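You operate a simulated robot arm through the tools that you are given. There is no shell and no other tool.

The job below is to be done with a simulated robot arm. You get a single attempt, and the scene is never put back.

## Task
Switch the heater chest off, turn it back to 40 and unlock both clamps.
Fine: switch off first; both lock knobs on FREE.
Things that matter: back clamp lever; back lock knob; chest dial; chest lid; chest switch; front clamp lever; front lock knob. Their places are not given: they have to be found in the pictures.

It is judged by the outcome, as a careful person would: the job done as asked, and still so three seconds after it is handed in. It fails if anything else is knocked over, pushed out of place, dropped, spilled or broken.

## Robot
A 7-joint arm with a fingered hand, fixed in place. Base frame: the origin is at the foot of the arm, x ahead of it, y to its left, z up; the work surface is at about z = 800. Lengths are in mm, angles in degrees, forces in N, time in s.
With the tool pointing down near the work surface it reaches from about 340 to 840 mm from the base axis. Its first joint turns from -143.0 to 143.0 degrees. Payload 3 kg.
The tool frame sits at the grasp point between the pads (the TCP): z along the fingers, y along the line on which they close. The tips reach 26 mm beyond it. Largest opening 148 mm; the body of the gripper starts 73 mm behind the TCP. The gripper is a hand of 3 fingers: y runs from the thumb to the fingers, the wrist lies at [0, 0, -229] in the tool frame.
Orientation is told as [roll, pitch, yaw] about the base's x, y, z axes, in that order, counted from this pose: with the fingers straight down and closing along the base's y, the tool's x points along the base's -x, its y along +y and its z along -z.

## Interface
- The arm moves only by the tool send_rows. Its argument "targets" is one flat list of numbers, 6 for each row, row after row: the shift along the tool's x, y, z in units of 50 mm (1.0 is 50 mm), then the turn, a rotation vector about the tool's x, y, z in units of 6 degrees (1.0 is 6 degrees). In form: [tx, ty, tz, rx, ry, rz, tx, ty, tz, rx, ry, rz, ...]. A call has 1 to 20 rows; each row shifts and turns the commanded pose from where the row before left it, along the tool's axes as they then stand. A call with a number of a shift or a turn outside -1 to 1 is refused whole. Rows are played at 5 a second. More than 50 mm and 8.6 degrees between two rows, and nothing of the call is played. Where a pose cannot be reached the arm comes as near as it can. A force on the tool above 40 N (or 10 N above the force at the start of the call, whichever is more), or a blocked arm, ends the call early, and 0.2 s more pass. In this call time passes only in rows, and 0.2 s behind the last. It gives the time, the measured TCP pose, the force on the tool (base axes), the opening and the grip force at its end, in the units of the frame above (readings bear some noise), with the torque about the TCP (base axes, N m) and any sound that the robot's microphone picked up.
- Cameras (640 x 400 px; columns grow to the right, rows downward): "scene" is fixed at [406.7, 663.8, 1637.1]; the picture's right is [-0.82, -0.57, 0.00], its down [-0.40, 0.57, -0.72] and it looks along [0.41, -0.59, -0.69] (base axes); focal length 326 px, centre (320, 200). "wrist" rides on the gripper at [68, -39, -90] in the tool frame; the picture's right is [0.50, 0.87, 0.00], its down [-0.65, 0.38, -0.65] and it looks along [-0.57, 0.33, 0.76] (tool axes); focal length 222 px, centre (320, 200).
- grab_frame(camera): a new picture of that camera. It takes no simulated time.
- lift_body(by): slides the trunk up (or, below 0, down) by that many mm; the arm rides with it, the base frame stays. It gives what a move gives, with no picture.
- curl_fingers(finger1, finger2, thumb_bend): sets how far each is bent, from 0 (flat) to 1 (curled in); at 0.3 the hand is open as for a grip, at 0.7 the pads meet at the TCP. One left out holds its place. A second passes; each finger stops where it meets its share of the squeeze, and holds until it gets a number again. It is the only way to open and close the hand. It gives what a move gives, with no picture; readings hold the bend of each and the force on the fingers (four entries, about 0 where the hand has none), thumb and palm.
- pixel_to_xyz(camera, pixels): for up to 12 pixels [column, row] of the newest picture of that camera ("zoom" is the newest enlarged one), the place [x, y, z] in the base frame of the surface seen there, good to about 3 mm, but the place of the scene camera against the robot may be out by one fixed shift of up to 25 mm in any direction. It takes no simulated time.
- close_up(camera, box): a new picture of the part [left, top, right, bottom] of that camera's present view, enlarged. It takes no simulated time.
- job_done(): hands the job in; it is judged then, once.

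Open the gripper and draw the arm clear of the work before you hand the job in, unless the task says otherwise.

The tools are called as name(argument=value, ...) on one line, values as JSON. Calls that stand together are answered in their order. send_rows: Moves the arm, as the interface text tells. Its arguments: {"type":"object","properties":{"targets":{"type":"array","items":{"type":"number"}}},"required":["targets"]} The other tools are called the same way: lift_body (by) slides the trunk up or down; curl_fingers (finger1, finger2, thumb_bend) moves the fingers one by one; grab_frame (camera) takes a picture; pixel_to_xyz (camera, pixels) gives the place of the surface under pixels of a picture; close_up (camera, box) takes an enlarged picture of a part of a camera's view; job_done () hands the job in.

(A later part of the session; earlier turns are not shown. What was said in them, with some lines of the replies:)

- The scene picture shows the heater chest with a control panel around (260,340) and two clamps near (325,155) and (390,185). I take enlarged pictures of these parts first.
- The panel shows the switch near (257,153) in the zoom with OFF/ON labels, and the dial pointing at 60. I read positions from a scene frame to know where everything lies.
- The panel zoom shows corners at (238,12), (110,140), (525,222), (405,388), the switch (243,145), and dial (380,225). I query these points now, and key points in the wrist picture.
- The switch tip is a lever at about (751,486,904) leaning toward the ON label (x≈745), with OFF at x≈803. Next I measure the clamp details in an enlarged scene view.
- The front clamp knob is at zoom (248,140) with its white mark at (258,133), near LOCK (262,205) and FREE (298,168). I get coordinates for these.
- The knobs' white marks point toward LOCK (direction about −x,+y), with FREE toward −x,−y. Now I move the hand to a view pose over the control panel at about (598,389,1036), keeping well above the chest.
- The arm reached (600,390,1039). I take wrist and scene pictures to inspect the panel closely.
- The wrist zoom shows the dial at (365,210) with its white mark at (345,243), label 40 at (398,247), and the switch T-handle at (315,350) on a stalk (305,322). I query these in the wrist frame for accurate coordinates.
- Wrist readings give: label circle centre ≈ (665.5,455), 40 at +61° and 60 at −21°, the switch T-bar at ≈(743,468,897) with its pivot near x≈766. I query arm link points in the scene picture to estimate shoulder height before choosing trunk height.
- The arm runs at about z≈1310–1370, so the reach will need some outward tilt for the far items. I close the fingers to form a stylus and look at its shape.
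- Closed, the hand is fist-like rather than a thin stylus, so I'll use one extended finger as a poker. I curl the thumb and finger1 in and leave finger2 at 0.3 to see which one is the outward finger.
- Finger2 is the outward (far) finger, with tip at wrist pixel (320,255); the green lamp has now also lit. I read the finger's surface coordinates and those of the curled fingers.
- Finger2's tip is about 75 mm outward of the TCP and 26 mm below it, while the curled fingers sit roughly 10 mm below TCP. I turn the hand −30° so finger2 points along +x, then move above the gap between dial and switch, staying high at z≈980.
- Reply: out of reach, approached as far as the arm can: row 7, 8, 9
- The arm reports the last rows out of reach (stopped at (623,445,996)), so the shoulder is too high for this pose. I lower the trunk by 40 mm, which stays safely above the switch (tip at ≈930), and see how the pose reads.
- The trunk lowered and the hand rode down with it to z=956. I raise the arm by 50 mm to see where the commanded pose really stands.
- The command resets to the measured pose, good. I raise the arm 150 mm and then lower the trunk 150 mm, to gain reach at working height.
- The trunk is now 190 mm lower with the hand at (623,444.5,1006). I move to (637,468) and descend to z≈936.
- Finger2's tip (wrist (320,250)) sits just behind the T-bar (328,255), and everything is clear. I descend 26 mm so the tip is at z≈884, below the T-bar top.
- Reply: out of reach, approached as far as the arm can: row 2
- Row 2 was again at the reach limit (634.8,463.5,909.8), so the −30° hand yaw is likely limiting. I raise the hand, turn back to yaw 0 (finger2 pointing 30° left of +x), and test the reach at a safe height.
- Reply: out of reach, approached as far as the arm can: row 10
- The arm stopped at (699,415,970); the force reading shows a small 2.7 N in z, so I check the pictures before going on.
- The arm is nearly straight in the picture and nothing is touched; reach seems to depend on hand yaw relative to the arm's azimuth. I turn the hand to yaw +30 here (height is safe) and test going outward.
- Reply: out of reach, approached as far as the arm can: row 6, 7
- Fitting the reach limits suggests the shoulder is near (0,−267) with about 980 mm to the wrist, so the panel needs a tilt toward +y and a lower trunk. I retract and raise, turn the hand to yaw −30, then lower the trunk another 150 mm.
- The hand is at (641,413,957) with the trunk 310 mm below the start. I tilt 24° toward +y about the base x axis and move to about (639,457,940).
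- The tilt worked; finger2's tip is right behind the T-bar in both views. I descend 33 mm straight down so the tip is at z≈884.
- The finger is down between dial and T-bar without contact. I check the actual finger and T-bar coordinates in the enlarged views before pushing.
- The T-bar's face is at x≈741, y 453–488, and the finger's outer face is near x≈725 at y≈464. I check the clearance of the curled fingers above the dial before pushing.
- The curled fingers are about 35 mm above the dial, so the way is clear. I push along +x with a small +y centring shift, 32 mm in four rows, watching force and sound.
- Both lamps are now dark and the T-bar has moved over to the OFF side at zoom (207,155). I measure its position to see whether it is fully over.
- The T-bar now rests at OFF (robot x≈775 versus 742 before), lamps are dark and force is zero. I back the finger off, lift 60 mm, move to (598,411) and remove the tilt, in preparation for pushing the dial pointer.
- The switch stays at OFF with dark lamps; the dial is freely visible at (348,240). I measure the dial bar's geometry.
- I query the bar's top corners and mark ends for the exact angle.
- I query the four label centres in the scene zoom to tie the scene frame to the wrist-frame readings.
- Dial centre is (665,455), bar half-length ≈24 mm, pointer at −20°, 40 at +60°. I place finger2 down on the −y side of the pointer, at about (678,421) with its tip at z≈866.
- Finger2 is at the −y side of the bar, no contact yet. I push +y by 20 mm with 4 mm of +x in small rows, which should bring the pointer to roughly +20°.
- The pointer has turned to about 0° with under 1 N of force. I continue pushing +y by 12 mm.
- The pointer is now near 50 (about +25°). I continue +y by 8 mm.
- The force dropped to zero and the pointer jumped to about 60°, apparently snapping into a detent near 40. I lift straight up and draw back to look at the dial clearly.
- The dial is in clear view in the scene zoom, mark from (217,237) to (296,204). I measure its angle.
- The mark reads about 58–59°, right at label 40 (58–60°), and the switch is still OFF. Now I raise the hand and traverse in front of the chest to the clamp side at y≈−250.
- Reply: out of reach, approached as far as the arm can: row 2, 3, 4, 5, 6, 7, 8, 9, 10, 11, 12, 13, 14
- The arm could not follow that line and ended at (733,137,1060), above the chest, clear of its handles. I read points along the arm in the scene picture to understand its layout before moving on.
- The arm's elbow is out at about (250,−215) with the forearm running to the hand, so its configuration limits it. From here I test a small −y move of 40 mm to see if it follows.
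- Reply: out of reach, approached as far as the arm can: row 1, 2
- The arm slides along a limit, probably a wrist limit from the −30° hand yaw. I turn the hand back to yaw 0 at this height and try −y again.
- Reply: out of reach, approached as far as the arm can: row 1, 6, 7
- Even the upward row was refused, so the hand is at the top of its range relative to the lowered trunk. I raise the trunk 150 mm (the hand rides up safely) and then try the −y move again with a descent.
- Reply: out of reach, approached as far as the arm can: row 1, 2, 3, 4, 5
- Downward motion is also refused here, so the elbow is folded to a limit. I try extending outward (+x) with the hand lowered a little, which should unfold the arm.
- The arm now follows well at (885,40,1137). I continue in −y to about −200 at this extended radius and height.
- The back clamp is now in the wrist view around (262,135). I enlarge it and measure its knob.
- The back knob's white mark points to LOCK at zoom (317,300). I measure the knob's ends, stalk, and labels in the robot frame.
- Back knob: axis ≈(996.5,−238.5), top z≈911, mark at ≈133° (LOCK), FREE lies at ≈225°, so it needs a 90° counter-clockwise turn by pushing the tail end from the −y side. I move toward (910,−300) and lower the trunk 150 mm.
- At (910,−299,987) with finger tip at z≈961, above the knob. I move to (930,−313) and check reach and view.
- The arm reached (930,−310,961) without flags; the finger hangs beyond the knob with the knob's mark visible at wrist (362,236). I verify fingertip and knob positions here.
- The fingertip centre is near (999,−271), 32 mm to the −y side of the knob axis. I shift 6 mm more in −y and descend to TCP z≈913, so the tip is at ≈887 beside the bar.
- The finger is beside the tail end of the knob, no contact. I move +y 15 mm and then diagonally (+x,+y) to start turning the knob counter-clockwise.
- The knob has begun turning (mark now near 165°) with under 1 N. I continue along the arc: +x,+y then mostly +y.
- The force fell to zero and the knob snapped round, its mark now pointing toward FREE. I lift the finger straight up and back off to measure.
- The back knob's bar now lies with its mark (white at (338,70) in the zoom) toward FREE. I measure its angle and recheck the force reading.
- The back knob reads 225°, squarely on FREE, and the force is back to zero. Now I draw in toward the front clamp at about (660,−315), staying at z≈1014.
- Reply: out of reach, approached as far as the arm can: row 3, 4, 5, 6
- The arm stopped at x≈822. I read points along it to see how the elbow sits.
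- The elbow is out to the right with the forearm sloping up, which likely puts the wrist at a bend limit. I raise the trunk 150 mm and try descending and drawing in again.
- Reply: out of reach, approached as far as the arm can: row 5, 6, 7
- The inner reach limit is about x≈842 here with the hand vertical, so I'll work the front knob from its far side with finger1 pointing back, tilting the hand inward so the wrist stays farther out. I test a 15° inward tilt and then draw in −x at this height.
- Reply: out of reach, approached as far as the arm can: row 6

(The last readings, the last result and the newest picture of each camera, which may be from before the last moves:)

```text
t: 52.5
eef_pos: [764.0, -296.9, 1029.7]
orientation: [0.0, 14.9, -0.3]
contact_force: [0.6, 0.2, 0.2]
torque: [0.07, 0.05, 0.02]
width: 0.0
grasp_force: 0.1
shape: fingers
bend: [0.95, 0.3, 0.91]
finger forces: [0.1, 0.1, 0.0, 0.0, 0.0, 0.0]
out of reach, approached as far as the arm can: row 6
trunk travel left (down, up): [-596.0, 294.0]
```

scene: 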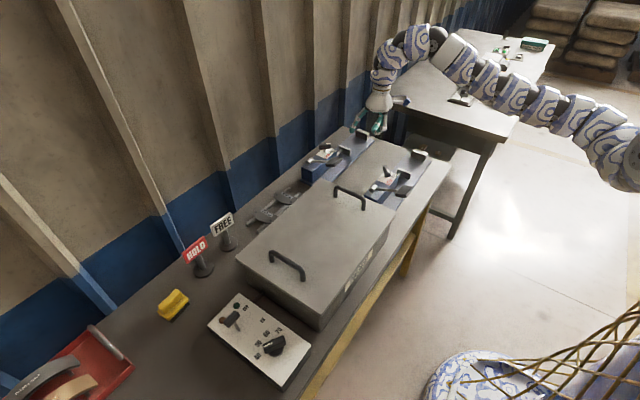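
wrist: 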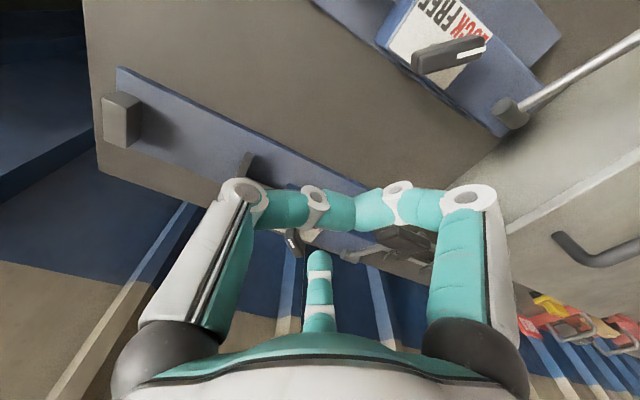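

With the tilt it reached x=764, which gives plenty of room. Now I swap the poker: extend finger1 (pointing back toward the front knob) and curl finger2 in.

curl_fingers(finger1=0.3, finger2=1.0, thumb_bend=1.0)

grab_frame(camera="wrist")

grab_frame(camera="scene")

```text
t: 53.5
eef_pos: [764.0, -296.2, 1029.5]
orientation: [0.2, 14.9, -0.2]
contact_force: [-0.2, 0.4, -0.3]
torque: [-0.05, 0.0, 0.03]
width: 71.8
grasp_force: 0.0
shape: fingers
bend: [0.3, 0.93, 1.0]
finger forces: [0.0, 0.1, 0.1, 0.1, 0.0, 0.0]
trunk travel left (down, up): [-596.0, 294.0]
```

```text
taken
```

wrist: 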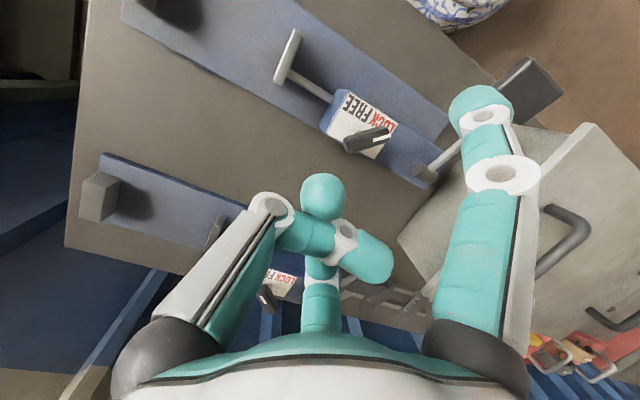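

```text
taken
```

scene: 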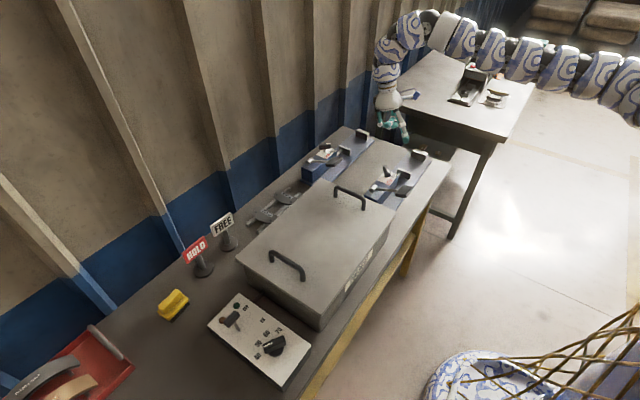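

The front knob is visible in the wrist view at (368,139) and finger1's tip at (480,100). I measure both.

close_up(camera="wrist", box=[310, 70, 430, 170])

pixel_to_xyz(camera="wrist", pixels=[[480, 95], [480, 108], [470, 110], [495, 110], [485, 140], [420, 175], [445, 155], [530, 85], [322, 180], [370, 270], [270, 205], [345, 235]])

pixel_to_xyz(camera="zoom", pixels=[[190, 295], [300, 245], [345, 268], [380, 250], [405, 260], [240, 285], [290, 240], [360, 205], [200, 170], [250, 320]])

```text
4.00 times, centred on (370, 120) of wrist
```

zoom: 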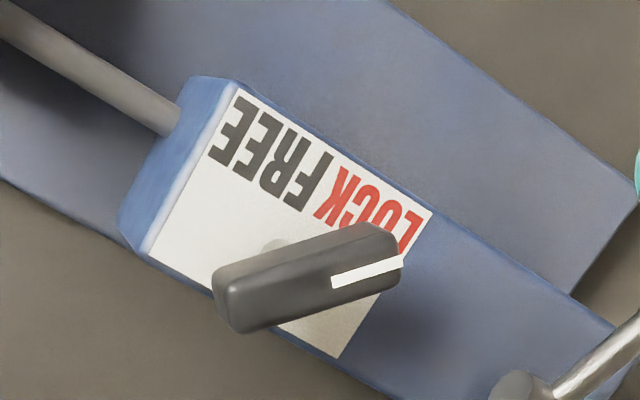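

```text
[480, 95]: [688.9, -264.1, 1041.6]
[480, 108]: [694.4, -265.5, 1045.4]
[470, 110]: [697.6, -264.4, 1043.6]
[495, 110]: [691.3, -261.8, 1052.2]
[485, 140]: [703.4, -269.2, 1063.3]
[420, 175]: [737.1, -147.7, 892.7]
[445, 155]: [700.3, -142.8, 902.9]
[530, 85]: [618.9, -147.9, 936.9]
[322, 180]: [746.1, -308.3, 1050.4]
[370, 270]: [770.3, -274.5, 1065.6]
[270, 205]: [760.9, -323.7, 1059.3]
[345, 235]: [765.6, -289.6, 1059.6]
```

```text
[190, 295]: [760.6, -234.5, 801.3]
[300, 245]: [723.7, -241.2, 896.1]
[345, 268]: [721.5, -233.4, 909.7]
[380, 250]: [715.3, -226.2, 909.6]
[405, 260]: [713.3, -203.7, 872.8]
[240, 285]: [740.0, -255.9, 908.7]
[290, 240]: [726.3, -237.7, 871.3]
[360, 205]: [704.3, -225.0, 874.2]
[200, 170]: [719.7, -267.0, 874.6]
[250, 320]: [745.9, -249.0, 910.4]
```

Front knob: axis (727,−238), top z≈910, mark at ≈130° on LOCK. I move to the start spot (785,−314) and lower the trunk 100 mm, keeping finger1's tip above knob height.

send_rows(targets=[-0.406, -0.36, -0.109, 0, 0, 0])

lift_body(by=-100)

close_up(camera="wrist", box=[300, 40, 560, 220])

close_up(camera="scene", box=[340, 120, 450, 210])

```text
t: 53.9
eef_pos: [784.1, -315.7, 1027.7]
orientation: [0.3, 15.0, -0.1]
contact_force: [-0.9, -0.7, 0.6]
torque: [0.02, 0.01, -0.02]
width: 71.9
grasp_force: 0.1
shape: fingers
bend: [0.3, 0.93, 1.0]
finger forces: [0.1, 0.0, 0.0, 0.0, 0.0, 0.0]
trunk travel left (down, up): [-596.0, 294.0]
```

```text
t: 55.3
eef_pos: [784.0, -315.0, 929.3]
orientation: [0.1, 14.8, 0.1]
contact_force: [0.1, 0.7, -1.1]
torque: [-0.02, 0.0, 0.04]
width: 71.9
grasp_force: 0.0
shape: fingers
bend: [0.3, 0.93, 1.0]
finger forces: [0.0, 0.0, 0.0, 0.0, 0.1, 0.1]
trunk travel left (down, up): [-496.0, 394.0]
```

```text
2.22 times, centred on (430, 130) of wrist
```

zoom: 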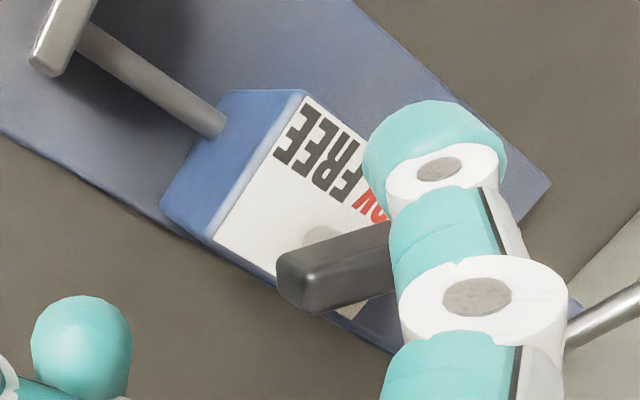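

```text
4.44 times, centred on (395, 165) of scene
```

zoom: 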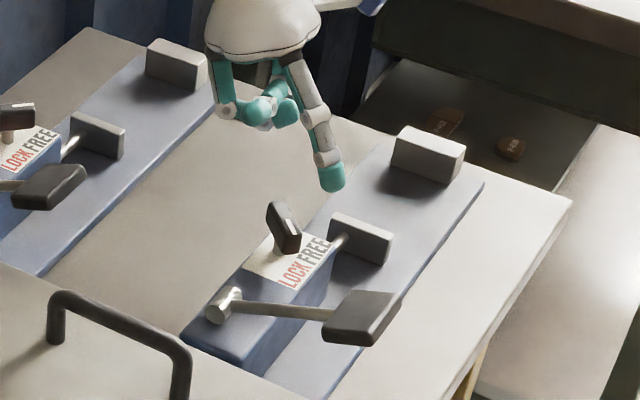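

The scene zoom shows finger1's tip at (332,180), on the −y side of the knob (285,228). I check its coordinates in the scene frame relative to the knob.

pixel_to_xyz(camera="zoom", pixels=[[332, 185], [322, 175], [343, 175], [330, 160], [312, 120], [278, 208], [292, 245], [270, 215], [288, 250], [288, 110], [262, 115]])

```text
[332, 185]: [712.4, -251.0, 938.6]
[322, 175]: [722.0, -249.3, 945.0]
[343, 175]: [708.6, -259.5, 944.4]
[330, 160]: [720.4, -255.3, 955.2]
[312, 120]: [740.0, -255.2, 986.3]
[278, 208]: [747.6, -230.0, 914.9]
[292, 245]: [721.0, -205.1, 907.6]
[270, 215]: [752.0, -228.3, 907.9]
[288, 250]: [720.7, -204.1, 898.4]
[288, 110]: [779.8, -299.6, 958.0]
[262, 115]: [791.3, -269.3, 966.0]
```

The fingertip centre is near (709,−276), matching my estimate, and clear of the bar. I descend 35 mm vertically so the tip is at about z=886.

send_rows(targets=[-0.09, 0, 0.338, 0, 0, 0, -0.09, 0, 0.338, 0, 0, 0])

close_up(camera="scene", box=[350, 140, 440, 210])

close_up(camera="wrist", box=[300, 40, 560, 220])

```text
t: 55.9
eef_pos: [783.4, -314.1, 894.7]
orientation: [0.1, 14.8, 0.0]
contact_force: [-0.3, 0.1, 0.3]
torque: [0.02, 0.0, 0.0]
width: 71.7
grasp_force: 0.0
shape: fingers
bend: [0.3, 0.93, 1.0]
finger forces: [0.1, 0.1, 0.1, 0.0, 0.0, 0.0]
trunk travel left (down, up): [-496.0, 394.0]
```

```text
5.71 times, centred on (395, 175) of scene
```

zoom: 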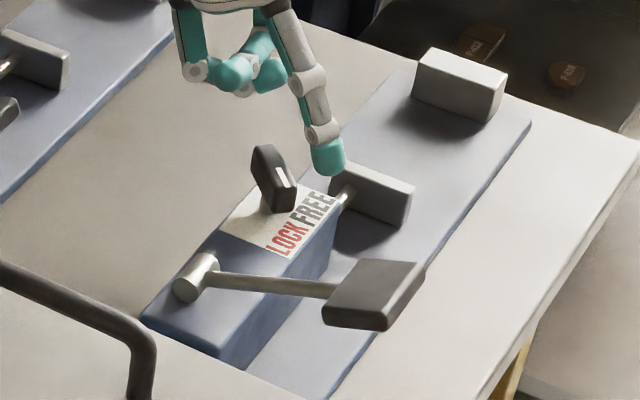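

```text
2.22 times, centred on (430, 130) of wrist
```

zoom: 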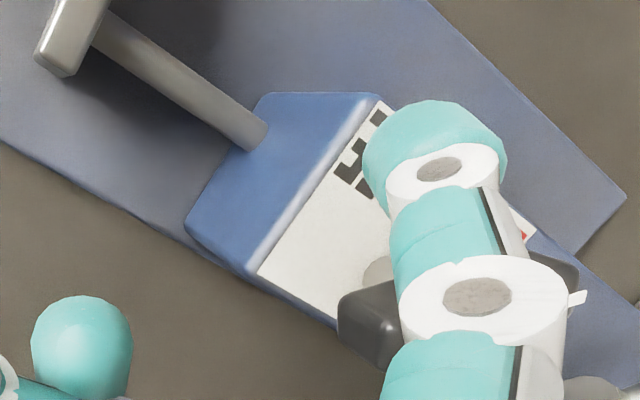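

No contact yet and the finger is beside the tail end. I push +y 15 mm and then diagonally +x,+y as with the back knob.

send_rows(targets=[0, 0.15, 0, 0, 0, 0, 0, 0.15, 0, 0, 0, 0, -0.116, 0.06, -0.031, 0, 0, 0, -0.116, 0.06, -0.031, 0, 0, 0])

close_up(camera="scene", box=[350, 140, 440, 210])

close_up(camera="wrist", box=[300, 40, 560, 220])

```text
t: 56.9
eef_pos: [795.4, -295.0, 895.3]
orientation: [0.2, 14.9, 0.0]
contact_force: [-0.4, -1.7, -0.3]
torque: [0.02, -0.03, 0.08]
width: 72.7
grasp_force: 1.1
shape: fingers
bend: [0.3, 0.93, 1.0]
finger forces: [1.3, 0.0, 0.1, 0.0, 0.0, 0.1]
trunk travel left (down, up): [-496.0, 394.0]
```

```text
5.71 times, centred on (395, 175) of scene
```

zoom: 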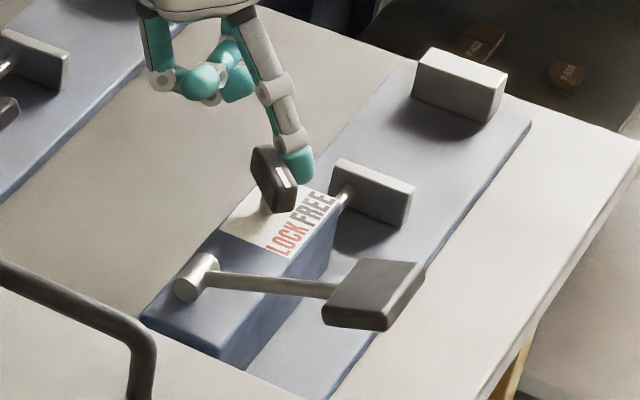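

```text
2.22 times, centred on (430, 130) of wrist
```

zoom: 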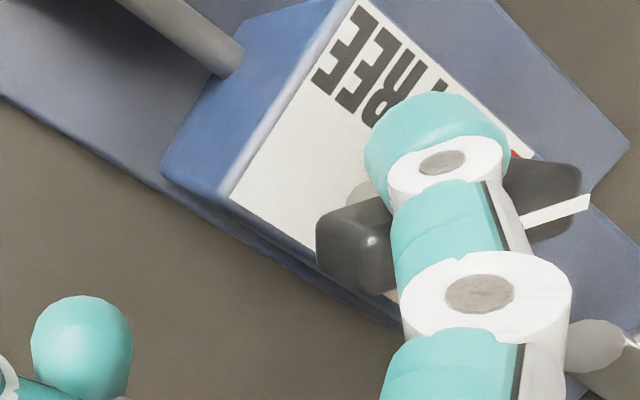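

Finger1 now touches the tail (1.3 N). I continue pushing diagonally along the arc in small rows.

send_rows(targets=[-0.077, 0.07, -0.021, 0, 0, 0, -0.077, 0.08, -0.021, 0, 0, 0])

close_up(camera="scene", box=[350, 140, 440, 210])

close_up(camera="wrist", box=[300, 40, 560, 220])

```text
t: 57.5
eef_pos: [803.4, -288.2, 894.5]
orientation: [0.2, 14.8, -0.1]
contact_force: [0.9, -5.6, 2.7]
torque: [0.14, 0.16, 0.38]
width: 73.0
grasp_force: 2.5
shape: fingers
bend: [0.31, 0.93, 1.0]
finger forces: [4.9, 0.1, 0.0, 0.0, 0.0, 0.0]
trunk travel left (down, up): [-496.0, 394.0]
```

```text
5.71 times, centred on (395, 175) of scene
```

zoom: 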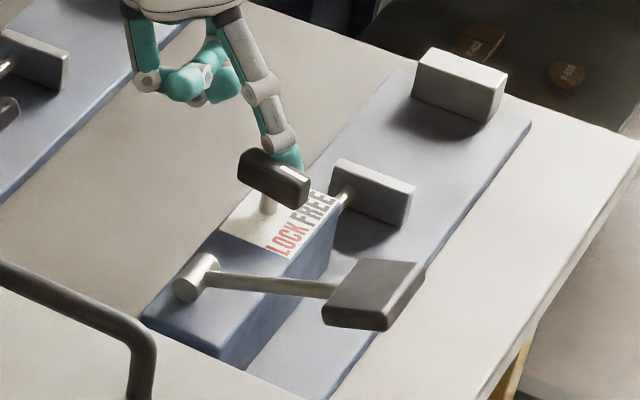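

```text
2.22 times, centred on (430, 130) of wrist
```

zoom: 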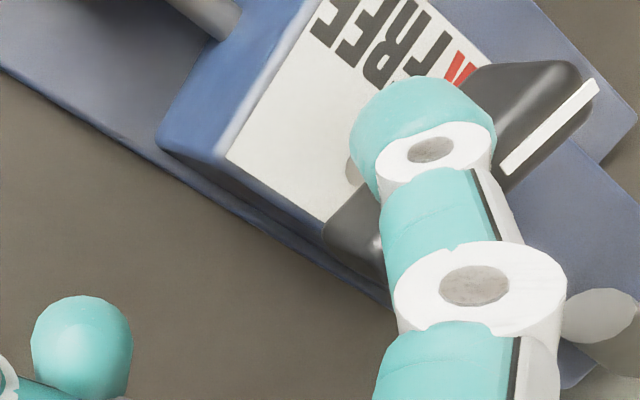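

The knob has turned about 30°, but 5.6 N and the geometry suggest the tip also presses the stalk. I ease off, raise 7 mm and shift +x so only the bar is pushed, then push +y again.

send_rows(targets=[-0.06, -0.04, -0.161, 0, 0, 0, -0.058, 0.12, -0.0155, 0, 0, 0])

close_up(camera="scene", box=[350, 140, 440, 210])

close_up(camera="wrist", box=[300, 40, 560, 220])

```text
t: 58.1
eef_pos: [813.4, -283.1, 901.4]
orientation: [0.2, 14.8, 0.0]
contact_force: [2.6, -4.5, 1.6]
torque: [-0.01, 0.07, 0.23]
width: 69.4
grasp_force: 2.8
shape: fingers
bend: [0.34, 0.93, 1.0]
finger forces: [4.7, 0.0, 0.0, 0.2, 0.0, 0.0]
trunk travel left (down, up): [-496.0, 394.0]
```

```text
5.71 times, centred on (395, 175) of scene
```

zoom: 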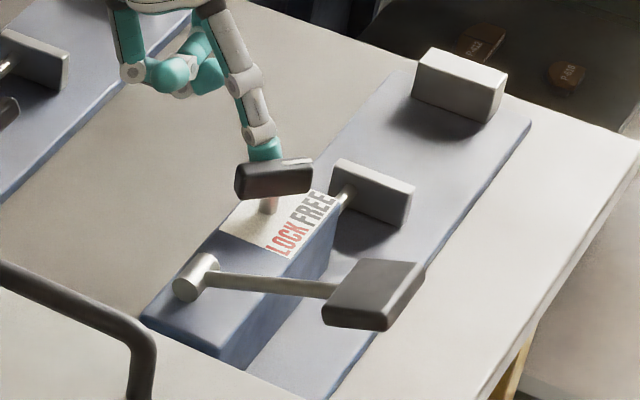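

```text
2.22 times, centred on (430, 130) of wrist
```

zoom: 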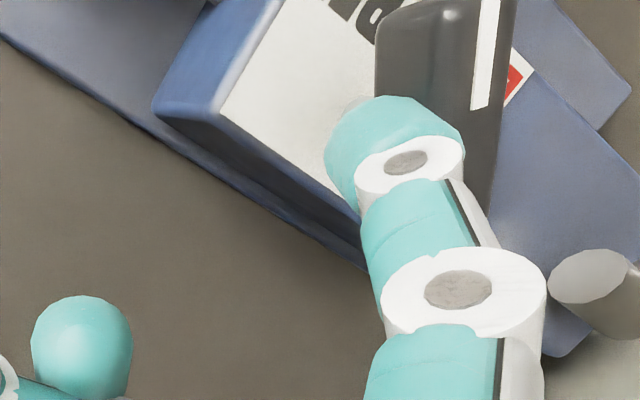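

The knob is at roughly 210° now with the finger still pressing. I push a little more in +y to finish the turn to FREE.

send_rows(targets=[0, 0.07, 0, 0, 0, 0, 0.019, 0.07, 0.005, 0, 0, 0])

close_up(camera="scene", box=[350, 140, 440, 210])

close_up(camera="wrist", box=[300, 40, 560, 220])

```text
t: 58.7
eef_pos: [811.4, -275.7, 901.6]
orientation: [0.1, 14.9, 0.1]
contact_force: [6.4, -7.6, 2.5]
torque: [0.08, 0.18, 0.32]
width: 67.3
grasp_force: 5.3
shape: fingers
bend: [0.36, 0.93, 1.0]
finger forces: [9.9, 0.1, 0.0, 0.1, 0.1, 0.0]
trunk travel left (down, up): [-496.0, 394.0]
```

```text
5.71 times, centred on (395, 175) of scene
```

zoom: 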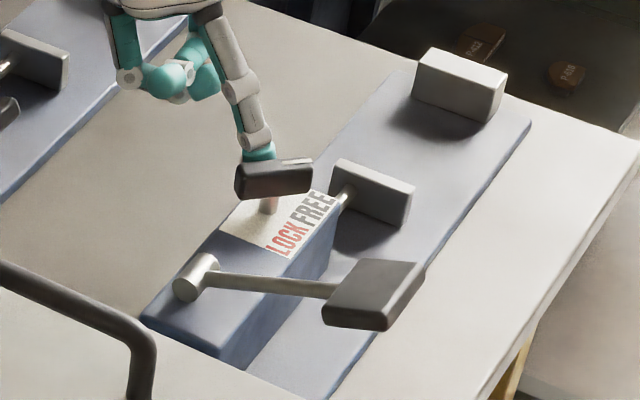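

```text
2.22 times, centred on (430, 130) of wrist
```

zoom: 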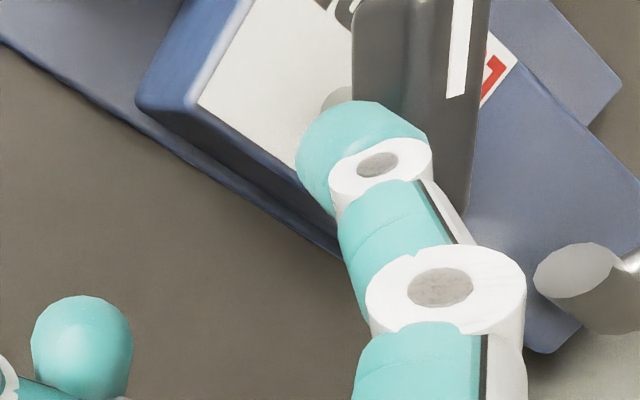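

Force rose to 10 N without the knob moving further, so it may already be at its stop. I measure the bar's direction.

close_up(camera="scene", box=[372, 155, 412, 185])

pixel_to_xyz(camera="zoom", pixels=[[320, 200], [200, 150], [260, 160], [320, 160], [260, 200], [200, 200], [370, 180], [370, 150]])

```text
13.33 times, centred on (392, 170) of scene
```

zoom: 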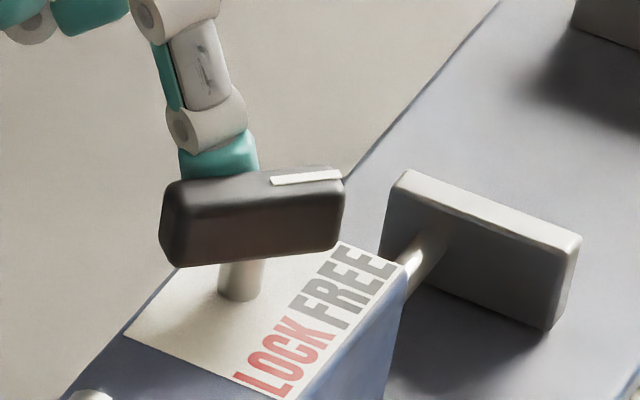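

```text
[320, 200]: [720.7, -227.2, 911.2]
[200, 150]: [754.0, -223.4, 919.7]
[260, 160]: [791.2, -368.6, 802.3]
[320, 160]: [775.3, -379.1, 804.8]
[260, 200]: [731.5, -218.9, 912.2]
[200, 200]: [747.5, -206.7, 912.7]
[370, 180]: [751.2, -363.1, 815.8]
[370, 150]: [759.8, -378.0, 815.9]
```

I take more points on the bar and mark for a better angle.

pixel_to_xyz(camera="zoom", pixels=[[275, 181], [338, 174], [175, 220], [335, 210], [185, 245], [330, 235], [180, 200], [338, 195], [240, 285], [290, 365], [345, 285], [255, 225]])

```text
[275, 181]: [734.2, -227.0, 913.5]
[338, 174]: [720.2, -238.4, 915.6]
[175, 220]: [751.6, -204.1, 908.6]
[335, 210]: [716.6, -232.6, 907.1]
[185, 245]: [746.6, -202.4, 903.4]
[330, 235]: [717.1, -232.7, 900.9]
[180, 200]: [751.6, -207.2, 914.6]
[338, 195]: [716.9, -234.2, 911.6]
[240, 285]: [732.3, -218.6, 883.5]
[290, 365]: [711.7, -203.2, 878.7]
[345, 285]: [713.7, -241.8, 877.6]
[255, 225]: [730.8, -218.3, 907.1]
```

The bar reads about 220°, close to 225°. I withdraw the finger (−y, +x), lift, and measure from the wrist camera.

send_rows(targets=[-0.04, -0.15, -0.01, 0, 0, 0, -0.04, -0.1, -0.01, 0, 0, 0, 0.207, 0, -0.77, 0, 0, 0, 0.207, 0, -0.77, 0, 0, 0])

grab_frame(camera="wrist")

close_up(camera="scene", box=[372, 155, 412, 185])

```text
t: 59.7
eef_pos: [814.0, -289.2, 982.0]
orientation: [0.1, 14.8, -0.1]
contact_force: [0.3, -0.3, 0.4]
torque: [-0.02, -0.02, 0.01]
width: 72.0
grasp_force: 0.1
shape: fingers
bend: [0.3, 0.93, 1.0]
finger forces: [0.0, 0.0, 0.0, 0.0, 0.1, 0.0]
trunk travel left (down, up): [-496.0, 394.0]
```

```text
taken
```

wrist: 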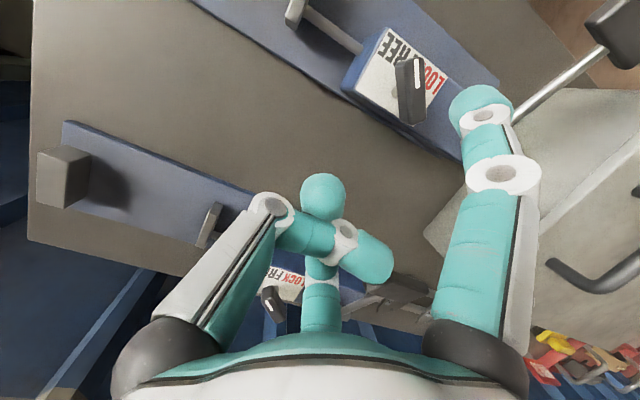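

```text
13.33 times, centred on (392, 170) of scene
```

zoom: 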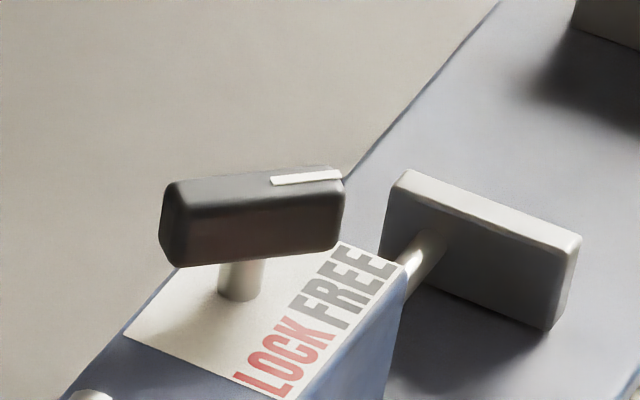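

The front knob held its place when the finger withdrew. Both knobs are in the wrist view; I enlarge the front one at (410,88) to measure its angle, and the back one for comparison.

close_up(camera="wrist", box=[350, 20, 470, 140])

pixel_to_xyz(camera="zoom", pixels=[[320, 200], [310, 130], [330, 130], [345, 280], [300, 150], [360, 250]])

close_up(camera="scene", box=[306, 135, 346, 165])

```text
3.33 times, centred on (410, 80) of wrist
```

zoom: 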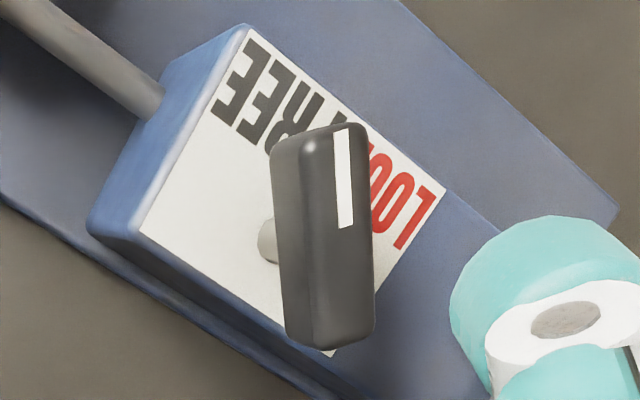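

```text
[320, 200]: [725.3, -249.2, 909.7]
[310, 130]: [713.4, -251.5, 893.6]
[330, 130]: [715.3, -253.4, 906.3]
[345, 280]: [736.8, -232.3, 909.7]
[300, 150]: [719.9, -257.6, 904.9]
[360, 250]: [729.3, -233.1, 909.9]
```

```text
13.33 times, centred on (326, 150) of scene
```

zoom: 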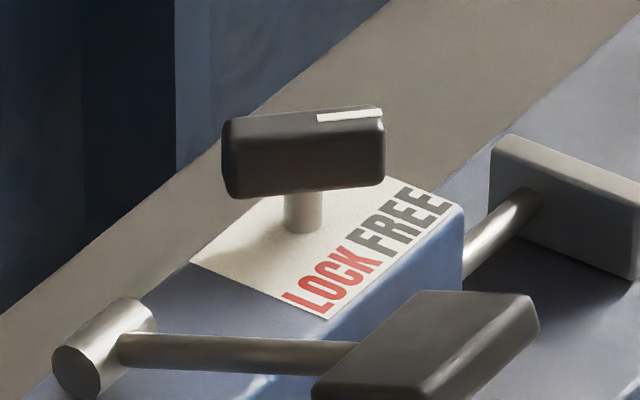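

I re-take the wrist zoom and query the mark and bar-top edges for the front knob's angle.

close_up(camera="wrist", box=[350, 20, 470, 140])

pixel_to_xyz(camera="zoom", pixels=[[342, 133], [345, 225], [343, 180], [310, 150], [315, 200], [320, 250], [325, 300], [330, 320], [360, 150], [365, 220], [370, 290], [266, 240]])

pixel_to_xyz(camera="zoom", pixels=[[240, 80], [300, 110], [400, 210], [375, 165], [250, 30], [140, 230], [440, 195], [335, 352]])

```text
3.33 times, centred on (410, 80) of wrist
```

zoom: 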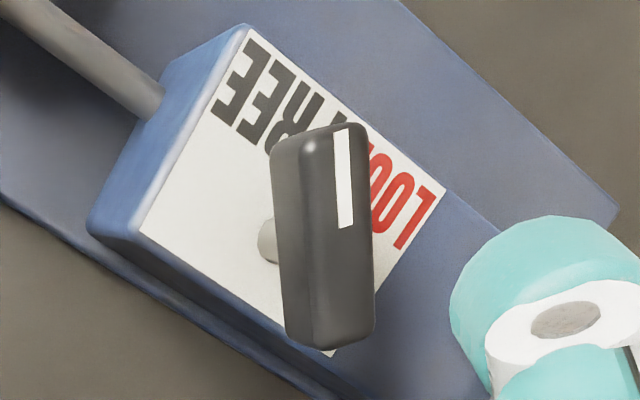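

```text
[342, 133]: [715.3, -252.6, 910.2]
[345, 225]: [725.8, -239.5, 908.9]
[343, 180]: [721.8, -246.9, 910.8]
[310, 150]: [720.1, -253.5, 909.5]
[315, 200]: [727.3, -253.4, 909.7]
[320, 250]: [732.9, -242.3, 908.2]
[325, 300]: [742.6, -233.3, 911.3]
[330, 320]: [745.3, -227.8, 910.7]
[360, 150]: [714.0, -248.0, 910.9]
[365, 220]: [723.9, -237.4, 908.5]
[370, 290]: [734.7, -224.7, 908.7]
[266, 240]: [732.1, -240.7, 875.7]
```

```text
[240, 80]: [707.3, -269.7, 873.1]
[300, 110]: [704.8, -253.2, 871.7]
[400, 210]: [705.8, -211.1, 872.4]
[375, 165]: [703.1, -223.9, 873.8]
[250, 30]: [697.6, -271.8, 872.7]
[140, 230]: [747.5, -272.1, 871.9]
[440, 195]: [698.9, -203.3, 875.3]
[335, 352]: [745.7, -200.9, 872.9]
```

The front knob's mark and edges read 226–231°, i.e. on FREE (225°). I raise the trunk 300 mm to draw straight up away from the clamps, then open the hand.

lift_body(by=300)

curl_fingers(finger1=0.3, finger2=0.3, thumb_bend=0.3)

grab_frame(camera="scene")

close_up(camera="scene", box=[200, 290, 320, 390])

close_up(camera="scene", box=[290, 120, 450, 220])

```text
t: 62.7
eef_pos: [812.9, -288.8, 1282.4]
orientation: [0.1, 14.8, 0.0]
contact_force: [-0.6, -0.2, 0.4]
torque: [0.0, 0.01, 0.01]
width: 71.6
grasp_force: 0.1
shape: fingers
bend: [0.3, 0.93, 1.0]
finger forces: [0.0, 0.0, 0.0, 0.1, 0.0, 0.0]
trunk travel left (down, up): [-796.0, 94.0]
```

```text
t: 63.7
eef_pos: [815.4, -289.4, 1281.5]
orientation: [0.1, 14.9, -0.1]
contact_force: [0.2, -0.8, 0.1]
torque: [0.02, 0.0, -0.01]
width: 126.6
grasp_force: 0.1
shape: fingers
bend: [0.3, 0.3, 0.3]
finger forces: [0.1, 0.0, 0.0, 0.0, 0.0, 0.0]
trunk travel left (down, up): [-796.0, 94.0]
```

```text
taken
```

scene: 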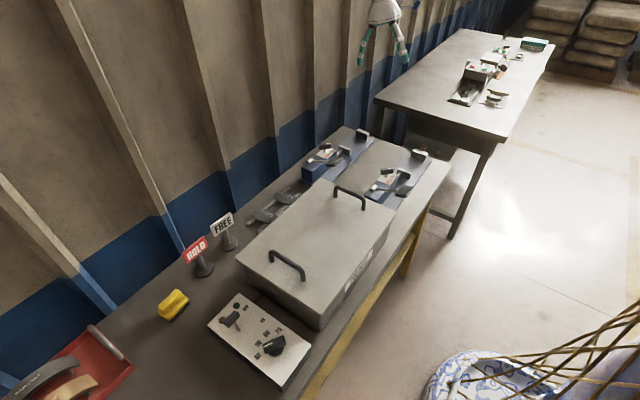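

```text
4.00 times, centred on (260, 340) of scene
```

zoom: 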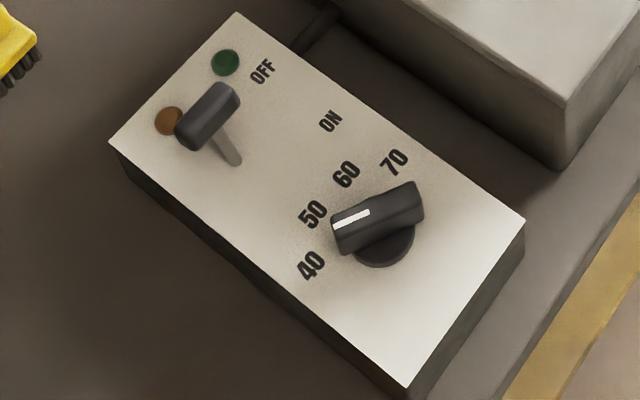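

```text
4.00 times, centred on (370, 170) of scene
```

zoom: 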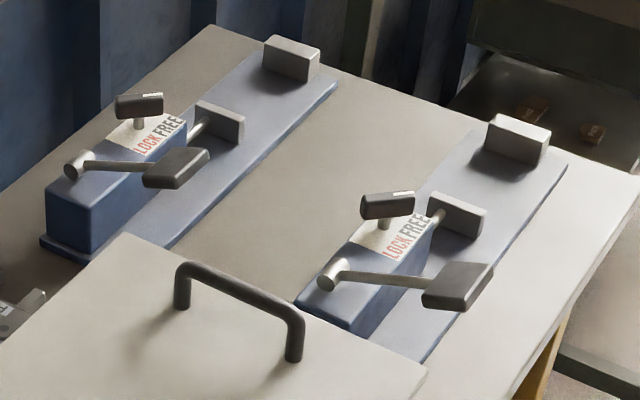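

Everything shows as asked: switch at OFF with dark lamps, dial mark at 40 (≈60° by geometry), both lock knobs on FREE, levers, lid and signs unmoved, hand open and about 340 mm above the clamps. I hand the job in.

job_done()

```text
The job is handed in.
```

The heater chest is switched off, the dial is back at 40, and both clamps are unlocked with their lock knobs on FREE. I've handed the job in.

- **Switch:** I did this first. The lever rests on OFF and both lamps are dark.
- **Dial:** it moved from 60 to 40. The mark measured about 58–60°, in line with the 40 label.
- **Back lock knob:** it measures about 225°, on FREE.
- **Front lock knob:** it measures about 226–231°, on FREE. I pushed it to its stop, with the force reaching about 10 N, and it stayed put when I let go.

In the last pictures the clamp levers, chest lid and signs look unmoved. The hand is open and about 340 mm above the clamps.
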